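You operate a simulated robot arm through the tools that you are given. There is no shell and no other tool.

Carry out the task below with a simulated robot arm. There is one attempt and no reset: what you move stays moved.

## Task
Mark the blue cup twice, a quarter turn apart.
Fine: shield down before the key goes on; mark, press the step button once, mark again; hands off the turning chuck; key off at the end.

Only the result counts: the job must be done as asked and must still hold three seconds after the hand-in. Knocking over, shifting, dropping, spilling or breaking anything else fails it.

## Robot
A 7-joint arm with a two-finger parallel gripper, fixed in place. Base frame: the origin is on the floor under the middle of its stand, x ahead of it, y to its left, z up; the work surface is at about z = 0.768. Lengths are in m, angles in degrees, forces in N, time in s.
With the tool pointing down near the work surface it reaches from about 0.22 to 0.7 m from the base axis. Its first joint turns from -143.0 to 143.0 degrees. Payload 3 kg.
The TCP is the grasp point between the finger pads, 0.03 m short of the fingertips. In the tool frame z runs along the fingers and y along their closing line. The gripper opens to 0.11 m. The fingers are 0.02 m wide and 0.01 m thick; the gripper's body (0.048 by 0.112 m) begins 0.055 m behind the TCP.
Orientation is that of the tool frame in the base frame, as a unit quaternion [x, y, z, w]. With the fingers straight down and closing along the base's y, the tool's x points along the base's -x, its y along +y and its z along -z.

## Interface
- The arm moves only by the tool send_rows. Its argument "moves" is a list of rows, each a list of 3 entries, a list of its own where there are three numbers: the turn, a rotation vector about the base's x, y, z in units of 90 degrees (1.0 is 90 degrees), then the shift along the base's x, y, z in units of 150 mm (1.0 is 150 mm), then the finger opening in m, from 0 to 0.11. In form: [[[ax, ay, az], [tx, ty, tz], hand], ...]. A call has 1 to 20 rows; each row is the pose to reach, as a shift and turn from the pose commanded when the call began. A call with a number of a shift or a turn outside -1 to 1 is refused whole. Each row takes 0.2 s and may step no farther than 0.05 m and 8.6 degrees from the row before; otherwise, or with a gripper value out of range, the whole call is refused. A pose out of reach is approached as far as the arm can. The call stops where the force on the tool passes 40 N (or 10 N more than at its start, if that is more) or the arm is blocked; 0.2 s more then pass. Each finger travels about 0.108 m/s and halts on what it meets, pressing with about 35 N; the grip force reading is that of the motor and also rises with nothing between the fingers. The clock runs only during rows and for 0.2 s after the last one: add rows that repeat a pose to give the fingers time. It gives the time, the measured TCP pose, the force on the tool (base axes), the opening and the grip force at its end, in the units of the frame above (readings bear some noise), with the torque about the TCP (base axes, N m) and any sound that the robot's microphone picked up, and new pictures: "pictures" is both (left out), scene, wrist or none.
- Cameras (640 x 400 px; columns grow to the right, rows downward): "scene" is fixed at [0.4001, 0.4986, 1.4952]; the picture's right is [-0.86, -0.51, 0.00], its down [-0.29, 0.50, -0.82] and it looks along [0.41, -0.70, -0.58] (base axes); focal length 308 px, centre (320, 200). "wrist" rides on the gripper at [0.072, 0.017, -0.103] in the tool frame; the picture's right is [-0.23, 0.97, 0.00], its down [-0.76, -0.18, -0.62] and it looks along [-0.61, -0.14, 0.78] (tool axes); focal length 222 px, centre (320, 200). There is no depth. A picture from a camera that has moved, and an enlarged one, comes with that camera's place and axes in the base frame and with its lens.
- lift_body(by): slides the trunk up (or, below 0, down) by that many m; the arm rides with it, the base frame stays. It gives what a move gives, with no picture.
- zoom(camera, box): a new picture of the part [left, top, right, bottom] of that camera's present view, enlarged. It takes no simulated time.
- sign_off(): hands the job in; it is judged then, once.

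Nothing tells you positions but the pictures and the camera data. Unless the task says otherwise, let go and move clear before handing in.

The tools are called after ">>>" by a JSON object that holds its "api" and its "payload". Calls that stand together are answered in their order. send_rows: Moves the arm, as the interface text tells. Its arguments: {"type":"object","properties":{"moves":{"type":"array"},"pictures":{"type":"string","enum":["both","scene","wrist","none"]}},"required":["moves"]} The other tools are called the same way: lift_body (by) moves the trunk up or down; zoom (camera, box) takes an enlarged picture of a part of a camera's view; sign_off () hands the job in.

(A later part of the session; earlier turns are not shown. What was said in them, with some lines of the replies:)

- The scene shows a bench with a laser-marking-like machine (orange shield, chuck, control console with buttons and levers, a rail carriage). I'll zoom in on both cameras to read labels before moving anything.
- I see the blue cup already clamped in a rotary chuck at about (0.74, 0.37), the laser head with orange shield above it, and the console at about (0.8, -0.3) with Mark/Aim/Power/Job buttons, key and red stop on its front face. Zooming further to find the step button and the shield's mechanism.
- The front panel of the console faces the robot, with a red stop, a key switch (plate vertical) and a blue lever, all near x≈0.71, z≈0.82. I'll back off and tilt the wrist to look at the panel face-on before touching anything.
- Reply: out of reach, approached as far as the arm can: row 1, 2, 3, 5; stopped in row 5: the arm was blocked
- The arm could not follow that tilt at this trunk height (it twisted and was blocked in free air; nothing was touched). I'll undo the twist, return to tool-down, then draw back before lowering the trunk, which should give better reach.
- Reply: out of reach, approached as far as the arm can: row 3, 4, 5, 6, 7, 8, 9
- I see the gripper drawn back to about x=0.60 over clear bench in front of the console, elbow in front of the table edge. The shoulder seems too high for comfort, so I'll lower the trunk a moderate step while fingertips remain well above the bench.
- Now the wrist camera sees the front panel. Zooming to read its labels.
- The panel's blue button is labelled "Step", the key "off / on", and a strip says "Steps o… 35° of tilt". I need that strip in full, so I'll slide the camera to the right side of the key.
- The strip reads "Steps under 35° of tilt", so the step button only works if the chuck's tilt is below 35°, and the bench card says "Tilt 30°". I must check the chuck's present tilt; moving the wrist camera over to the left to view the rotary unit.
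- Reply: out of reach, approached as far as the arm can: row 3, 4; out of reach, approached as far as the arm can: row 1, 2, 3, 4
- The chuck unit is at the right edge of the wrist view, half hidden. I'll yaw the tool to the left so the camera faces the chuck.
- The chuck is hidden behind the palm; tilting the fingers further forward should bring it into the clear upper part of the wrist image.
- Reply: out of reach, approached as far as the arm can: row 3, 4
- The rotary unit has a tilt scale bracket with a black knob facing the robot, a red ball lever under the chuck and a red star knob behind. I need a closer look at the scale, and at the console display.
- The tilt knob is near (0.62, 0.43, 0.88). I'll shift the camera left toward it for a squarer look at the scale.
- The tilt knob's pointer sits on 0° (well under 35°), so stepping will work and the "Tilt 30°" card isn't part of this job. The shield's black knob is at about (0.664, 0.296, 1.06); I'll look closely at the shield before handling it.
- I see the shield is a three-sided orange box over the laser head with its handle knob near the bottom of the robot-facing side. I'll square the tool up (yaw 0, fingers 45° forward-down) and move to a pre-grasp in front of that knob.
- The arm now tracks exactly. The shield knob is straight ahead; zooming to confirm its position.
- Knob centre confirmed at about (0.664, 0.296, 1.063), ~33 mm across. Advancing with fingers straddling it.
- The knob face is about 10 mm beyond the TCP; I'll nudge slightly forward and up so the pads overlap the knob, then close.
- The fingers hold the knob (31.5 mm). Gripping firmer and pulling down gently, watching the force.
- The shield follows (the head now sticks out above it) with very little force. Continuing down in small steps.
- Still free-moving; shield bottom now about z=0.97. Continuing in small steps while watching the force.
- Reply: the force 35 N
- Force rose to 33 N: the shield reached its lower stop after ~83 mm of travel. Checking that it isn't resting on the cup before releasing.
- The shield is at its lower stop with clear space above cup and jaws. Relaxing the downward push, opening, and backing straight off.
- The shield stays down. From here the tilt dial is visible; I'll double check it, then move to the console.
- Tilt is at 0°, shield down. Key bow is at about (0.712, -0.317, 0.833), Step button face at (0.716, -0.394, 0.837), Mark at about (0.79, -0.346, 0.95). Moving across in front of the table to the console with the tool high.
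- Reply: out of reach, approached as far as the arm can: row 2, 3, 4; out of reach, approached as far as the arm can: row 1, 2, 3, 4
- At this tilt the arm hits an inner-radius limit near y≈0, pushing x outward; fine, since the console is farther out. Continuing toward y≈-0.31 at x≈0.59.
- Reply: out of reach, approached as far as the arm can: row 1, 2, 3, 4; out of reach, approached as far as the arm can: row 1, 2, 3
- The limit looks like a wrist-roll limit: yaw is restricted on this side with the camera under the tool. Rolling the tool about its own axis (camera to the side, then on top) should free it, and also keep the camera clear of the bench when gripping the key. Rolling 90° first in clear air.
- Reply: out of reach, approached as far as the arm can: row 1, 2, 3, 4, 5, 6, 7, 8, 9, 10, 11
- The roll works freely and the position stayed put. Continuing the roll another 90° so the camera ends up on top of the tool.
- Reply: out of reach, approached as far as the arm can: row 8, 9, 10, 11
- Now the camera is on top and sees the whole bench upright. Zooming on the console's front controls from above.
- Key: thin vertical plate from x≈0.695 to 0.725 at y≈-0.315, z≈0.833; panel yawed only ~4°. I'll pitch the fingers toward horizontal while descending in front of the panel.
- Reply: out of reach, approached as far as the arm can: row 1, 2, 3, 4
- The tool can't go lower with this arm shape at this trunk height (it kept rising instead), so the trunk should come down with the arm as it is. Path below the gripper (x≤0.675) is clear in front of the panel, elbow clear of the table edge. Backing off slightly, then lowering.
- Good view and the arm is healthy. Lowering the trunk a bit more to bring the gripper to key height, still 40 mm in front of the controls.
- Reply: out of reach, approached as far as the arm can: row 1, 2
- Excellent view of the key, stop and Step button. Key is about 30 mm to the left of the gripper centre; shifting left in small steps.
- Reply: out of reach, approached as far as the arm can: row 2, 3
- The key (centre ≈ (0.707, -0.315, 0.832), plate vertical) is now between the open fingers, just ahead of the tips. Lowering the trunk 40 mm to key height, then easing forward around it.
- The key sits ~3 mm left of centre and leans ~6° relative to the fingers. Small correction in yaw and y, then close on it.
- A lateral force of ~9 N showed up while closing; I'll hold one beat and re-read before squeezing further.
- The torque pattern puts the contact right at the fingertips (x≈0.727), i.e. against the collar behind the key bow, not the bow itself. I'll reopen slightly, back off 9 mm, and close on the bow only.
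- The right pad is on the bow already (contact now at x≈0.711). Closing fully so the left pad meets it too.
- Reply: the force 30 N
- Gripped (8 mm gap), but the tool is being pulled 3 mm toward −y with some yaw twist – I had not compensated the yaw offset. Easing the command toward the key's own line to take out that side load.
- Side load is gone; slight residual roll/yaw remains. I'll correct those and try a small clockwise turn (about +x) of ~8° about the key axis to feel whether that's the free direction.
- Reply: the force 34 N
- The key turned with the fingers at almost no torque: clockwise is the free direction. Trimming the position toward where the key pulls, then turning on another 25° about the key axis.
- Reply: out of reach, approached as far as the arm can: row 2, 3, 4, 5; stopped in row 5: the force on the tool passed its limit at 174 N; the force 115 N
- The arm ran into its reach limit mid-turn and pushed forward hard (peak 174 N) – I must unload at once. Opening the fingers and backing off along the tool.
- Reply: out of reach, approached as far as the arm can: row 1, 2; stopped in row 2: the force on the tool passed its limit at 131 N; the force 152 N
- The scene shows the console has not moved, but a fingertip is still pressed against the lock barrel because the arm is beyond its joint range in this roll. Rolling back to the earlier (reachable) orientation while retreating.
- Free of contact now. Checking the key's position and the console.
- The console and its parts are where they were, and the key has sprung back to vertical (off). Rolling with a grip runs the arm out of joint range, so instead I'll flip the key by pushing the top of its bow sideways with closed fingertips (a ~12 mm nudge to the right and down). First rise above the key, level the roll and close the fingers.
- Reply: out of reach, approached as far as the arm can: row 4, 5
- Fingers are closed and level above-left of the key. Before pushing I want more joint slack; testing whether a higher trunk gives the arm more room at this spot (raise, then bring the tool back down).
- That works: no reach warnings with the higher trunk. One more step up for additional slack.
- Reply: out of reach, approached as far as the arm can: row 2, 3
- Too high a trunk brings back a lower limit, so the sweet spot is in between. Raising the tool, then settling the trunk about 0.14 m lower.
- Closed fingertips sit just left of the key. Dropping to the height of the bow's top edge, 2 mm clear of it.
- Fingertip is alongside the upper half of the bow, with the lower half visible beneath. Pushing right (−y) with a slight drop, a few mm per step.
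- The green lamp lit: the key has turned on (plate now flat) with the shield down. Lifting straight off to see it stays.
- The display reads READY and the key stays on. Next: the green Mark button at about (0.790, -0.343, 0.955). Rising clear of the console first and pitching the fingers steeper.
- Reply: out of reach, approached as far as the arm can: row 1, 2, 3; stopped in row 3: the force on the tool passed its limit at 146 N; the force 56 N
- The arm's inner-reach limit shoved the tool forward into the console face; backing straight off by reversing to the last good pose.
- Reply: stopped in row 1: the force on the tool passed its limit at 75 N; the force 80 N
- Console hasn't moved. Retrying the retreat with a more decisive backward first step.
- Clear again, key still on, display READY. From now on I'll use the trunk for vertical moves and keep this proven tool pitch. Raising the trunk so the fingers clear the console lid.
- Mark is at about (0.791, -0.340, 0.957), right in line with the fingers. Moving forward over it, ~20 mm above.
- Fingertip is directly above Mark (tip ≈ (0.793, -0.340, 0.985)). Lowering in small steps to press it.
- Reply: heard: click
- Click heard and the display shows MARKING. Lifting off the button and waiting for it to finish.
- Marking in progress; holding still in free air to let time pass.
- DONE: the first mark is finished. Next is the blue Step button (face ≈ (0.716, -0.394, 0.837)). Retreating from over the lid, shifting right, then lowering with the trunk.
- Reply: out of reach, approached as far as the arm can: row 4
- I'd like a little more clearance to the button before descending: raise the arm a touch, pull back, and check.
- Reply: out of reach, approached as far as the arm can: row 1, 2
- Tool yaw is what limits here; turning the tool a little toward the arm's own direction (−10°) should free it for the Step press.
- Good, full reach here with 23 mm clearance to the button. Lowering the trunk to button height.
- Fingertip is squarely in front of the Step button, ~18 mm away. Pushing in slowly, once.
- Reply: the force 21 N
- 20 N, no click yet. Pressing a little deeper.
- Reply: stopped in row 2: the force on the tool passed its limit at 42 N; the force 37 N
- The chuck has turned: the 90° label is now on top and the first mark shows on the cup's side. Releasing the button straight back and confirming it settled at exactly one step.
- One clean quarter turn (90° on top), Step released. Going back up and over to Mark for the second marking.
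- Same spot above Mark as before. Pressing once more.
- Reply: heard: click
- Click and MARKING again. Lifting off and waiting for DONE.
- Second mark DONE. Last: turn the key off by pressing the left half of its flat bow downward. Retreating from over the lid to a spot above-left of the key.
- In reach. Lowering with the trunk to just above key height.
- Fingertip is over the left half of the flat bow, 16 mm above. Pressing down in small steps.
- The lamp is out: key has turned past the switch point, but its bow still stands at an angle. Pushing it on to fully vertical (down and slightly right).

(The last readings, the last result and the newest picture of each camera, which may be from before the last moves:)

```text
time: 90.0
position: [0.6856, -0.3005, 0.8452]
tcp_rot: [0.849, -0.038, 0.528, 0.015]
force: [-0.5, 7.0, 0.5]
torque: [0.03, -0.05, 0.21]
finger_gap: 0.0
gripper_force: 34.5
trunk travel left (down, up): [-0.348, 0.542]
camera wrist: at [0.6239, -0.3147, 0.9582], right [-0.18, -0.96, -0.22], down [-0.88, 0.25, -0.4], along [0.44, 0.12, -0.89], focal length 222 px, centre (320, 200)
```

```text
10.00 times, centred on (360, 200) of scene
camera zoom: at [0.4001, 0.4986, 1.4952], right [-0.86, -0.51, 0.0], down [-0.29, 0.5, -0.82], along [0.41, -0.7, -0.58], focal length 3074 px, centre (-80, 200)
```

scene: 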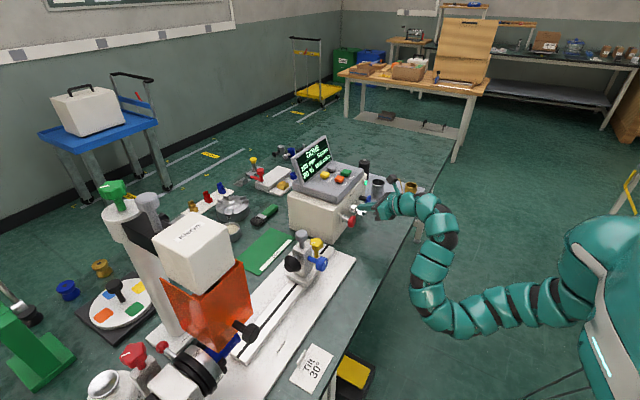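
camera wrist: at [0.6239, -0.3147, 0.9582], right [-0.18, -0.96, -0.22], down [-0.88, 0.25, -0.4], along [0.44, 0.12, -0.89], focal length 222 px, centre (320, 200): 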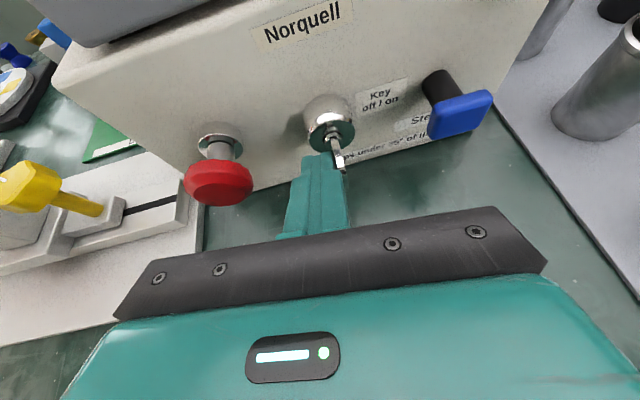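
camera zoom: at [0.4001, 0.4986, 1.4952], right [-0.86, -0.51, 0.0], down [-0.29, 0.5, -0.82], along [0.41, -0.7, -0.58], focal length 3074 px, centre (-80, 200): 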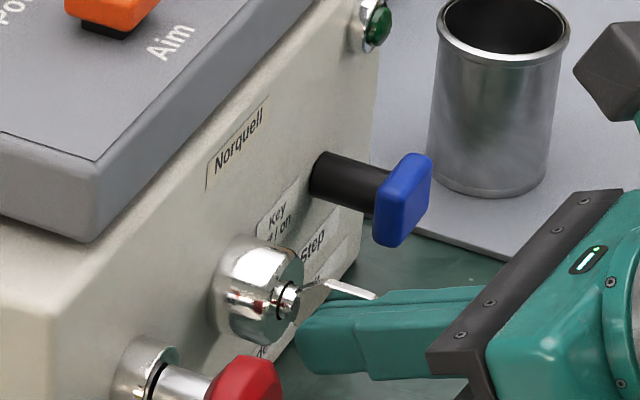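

The key is back to vertical/off with the lamp dark. Easing left off it, then rising with the trunk and moving clear.

>>> {"api": "send_rows", "payload": {"moves": [[[0, 0, 0], [-0.02, 0.05, 0.0], 0.0], [[0, 0, 0], [-0.03, 0.06, 0.05], 0.0]], "pictures": "none"}}

>>> {"api": "lift_body", "payload": {"by": 0.2}}

>>> {"api": "send_rows", "payload": {"moves": [[[0, 0, 0], [0, 0, 0], 0.0]], "pictures": "both"}}

>>> {"api": "zoom", "payload": {"camera": "scene", "box": [270, 120, 410, 240]}}

>>> {"api": "zoom", "payload": {"camera": "scene", "box": [60, 170, 300, 400]}}

```text
time: 90.6
position: [0.6812, -0.2932, 0.8512]
tcp_rot: [0.849, -0.039, 0.527, 0.014]
force: [-0.2, -0.4, -0.1]
torque: [0.01, 0.04, -0.02]
finger_gap: 0.0
gripper_force: 34.6
trunk travel left (down, up): [-0.348, 0.542]
```

```text
time: 92.8
position: [0.681, -0.2935, 1.0527]
tcp_rot: [0.848, -0.039, 0.528, 0.014]
force: [0.7, 0.5, -0.6]
torque: [-0.02, -0.04, -0.05]
finger_gap: 0.0001
gripper_force: 34.9
trunk travel left (down, up): [-0.548, 0.342]
```

```text
time: 93.2
position: [0.6805, -0.2931, 1.0531]
tcp_rot: [0.849, -0.038, 0.527, 0.014]
force: [0.0, 0.1, 0.2]
torque: [-0.01, 0.03, 0.04]
finger_gap: 0.0003
gripper_force: 34.9
trunk travel left (down, up): [-0.548, 0.342]
camera wrist: at [0.6191, -0.3074, 1.1652], right [-0.18, -0.96, -0.22], down [-0.88, 0.26, -0.4], along [0.44, 0.12, -0.89], focal length 222 px, centre (320, 200)
```

scene: 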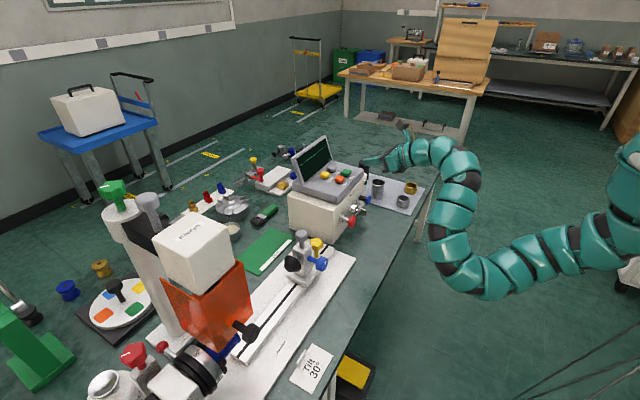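
wrist: 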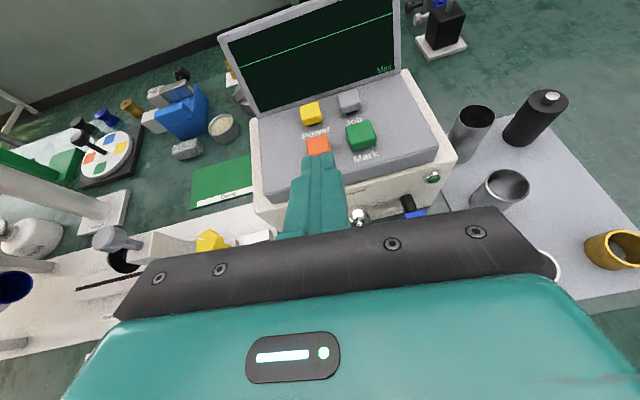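

```text
3.33 times, centred on (340, 180) of scene
camera zoom: at [0.4001, 0.4986, 1.4952], right [-0.86, -0.51, 0.0], down [-0.29, 0.5, -0.82], along [0.41, -0.7, -0.58], focal length 1025 px, centre (253, 267)
```

zoom: 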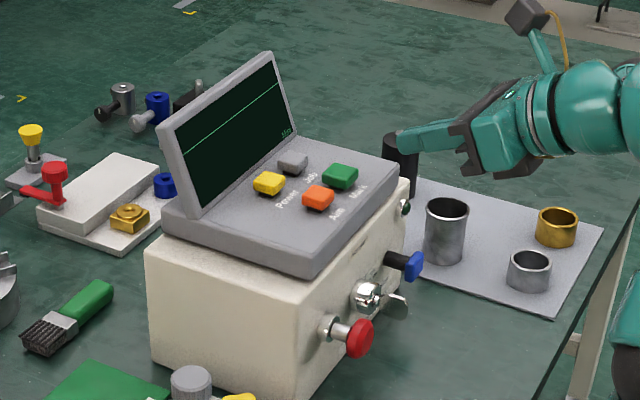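

```text
1.74 times, centred on (180, 285) of scene
camera zoom: at [0.4001, 0.4986, 1.4952], right [-0.86, -0.51, 0.0], down [-0.29, 0.5, -0.82], along [0.41, -0.7, -0.58], focal length 535 px, centre (564, 52)
```

zoom: 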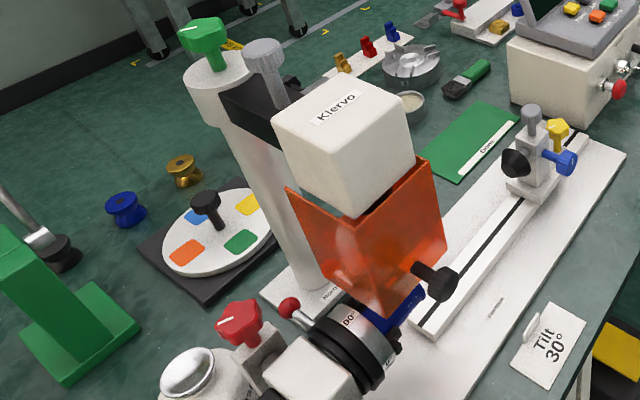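

Console intact, display off, lamp off, key vertical; shield still down, chuck at 90°. Zooming on the cup to verify the marks.

>>> {"api": "zoom", "payload": {"camera": "scene", "box": [195, 320, 255, 370]}}

>>> {"api": "zoom", "payload": {"camera": "scene", "box": [160, 280, 250, 360]}}

>>> {"api": "zoom", "payload": {"camera": "scene", "box": [335, 185, 385, 220]}}

```text
8.00 times, centred on (225, 345) of scene
camera zoom: at [0.4001, 0.4986, 1.4952], right [-0.86, -0.51, 0.0], down [-0.29, 0.5, -0.82], along [0.41, -0.7, -0.58], focal length 2460 px, centre (1080, -960)
```

zoom: 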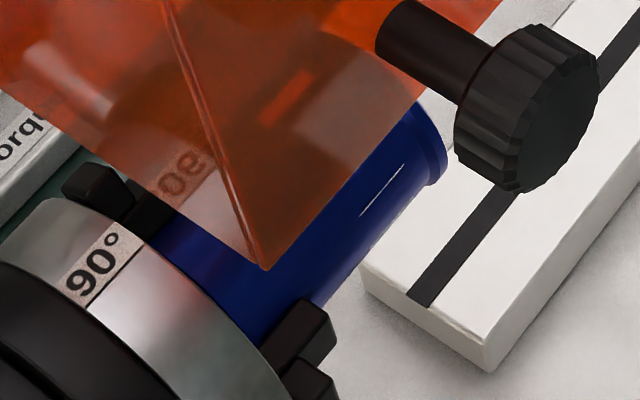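

```text
5.00 times, centred on (205, 320) of scene
camera zoom: at [0.4001, 0.4986, 1.4952], right [-0.86, -0.51, 0.0], down [-0.29, 0.5, -0.82], along [0.41, -0.7, -0.58], focal length 1537 px, centre (895, -400)
```

zoom: 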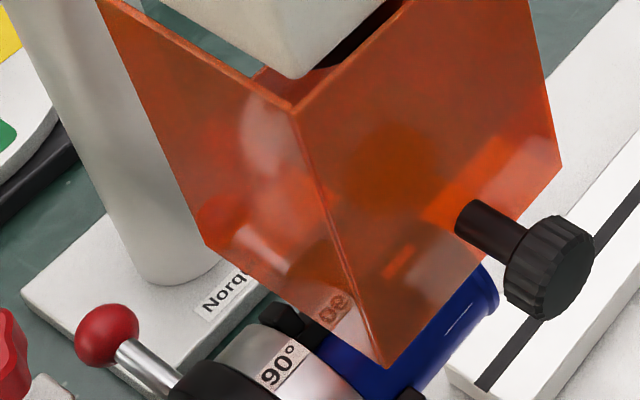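

```text
11.43 times, centred on (360, 202) of scene
camera zoom: at [0.4001, 0.4986, 1.4952], right [-0.86, -0.51, 0.0], down [-0.29, 0.5, -0.82], along [0.41, -0.7, -0.58], focal length 3514 px, centre (-137, 171)
```

zoom: 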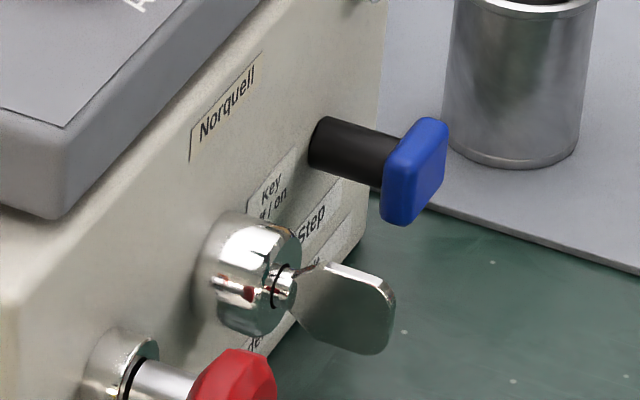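

Both marks are visible: the first on the cup's side, the second on top seen through the shield, a quarter turn apart. The key is exactly back in its original off position. Raising the arm well clear and handing in.

>>> {"api": "lift_body", "payload": {"by": 0.15}}

>>> {"api": "send_rows", "payload": {"moves": [[[0, 0, 0], [0, 0, 0], 0.0], [[0, 0, 0], [0, 0, 0], 0.0]], "pictures": "both"}}

```text
time: 95.0
position: [0.6827, -0.2925, 1.2017]
tcp_rot: [0.849, -0.039, 0.527, 0.015]
force: [0.1, 0.3, 0.2]
torque: [0.01, -0.01, 0.04]
finger_gap: 0.0
gripper_force: 35.1
trunk travel left (down, up): [-0.698, 0.192]
```

```text
time: 95.5
position: [0.6812, -0.2935, 1.2023]
tcp_rot: [0.849, -0.038, 0.528, 0.015]
force: [0.6, 0.8, 0.2]
torque: [0.02, 0.01, -0.01]
finger_gap: 0.0
gripper_force: 35.2
trunk travel left (down, up): [-0.698, 0.192]
camera wrist: at [0.6191, -0.3073, 1.3152], right [-0.18, -0.96, -0.22], down [-0.88, 0.26, -0.4], along [0.44, 0.12, -0.89], focal length 222 px, centre (320, 200)
```

scene: 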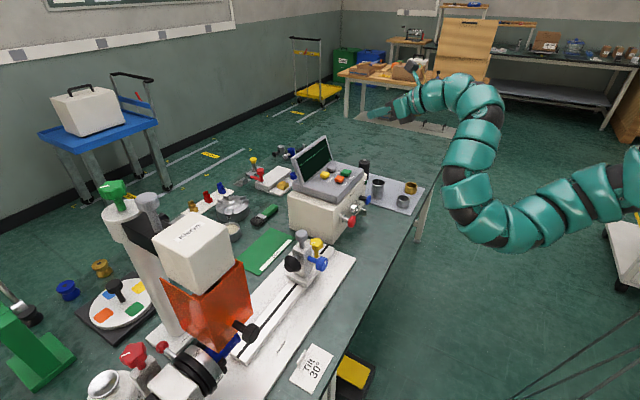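
wrist: 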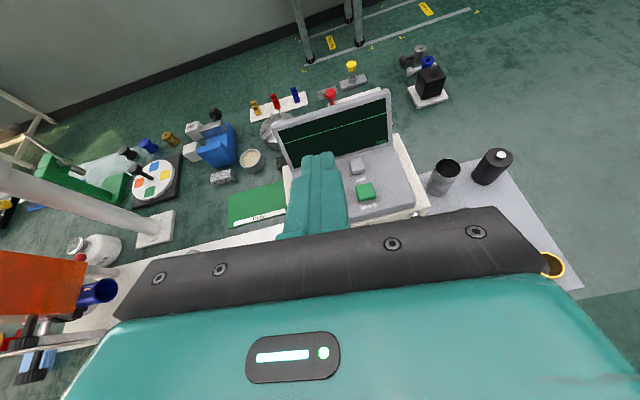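

The arm is clear above the console, everything stands where it was, the shield is down, key off, and the cup carries two marks a quarter turn apart. Handing in.

>>> {"api": "sign_off", "payload": {}}

```text
The job is handed in.
```

The blue cup now has two marks a quarter turn apart, and I've handed the job in. I don't have the judged result.

- **Sequence:** the shield went down first, then the key on, one mark, one press of the Step button, and a second mark. The display read DONE after each mark.
- **Check on the cup:** the chuck moved from 0° to 90°. I could see the first mark on the cup's side and the second on top, through the shield.
- **Chuck:** the arm did not touch it.
- **End state:** the key is back in its original off position with the lamp and display dark. The shield is still down and the arm is clear.

- **Forces on the console:** on the first try at turning the key, the arm ran out of joint range and pressed hard on the lock, peaking at 174 N. Moving towards the Mark button, it pressed the console's front face at up to 146 N. The pictures show the console and its parts where they were, but this is more force than the job needed.
- **Tilt card:** a card on the bench says "Tilt 30°". I left the tilt at 0°, since the task didn't ask for it and stepping only needs it under 35°.
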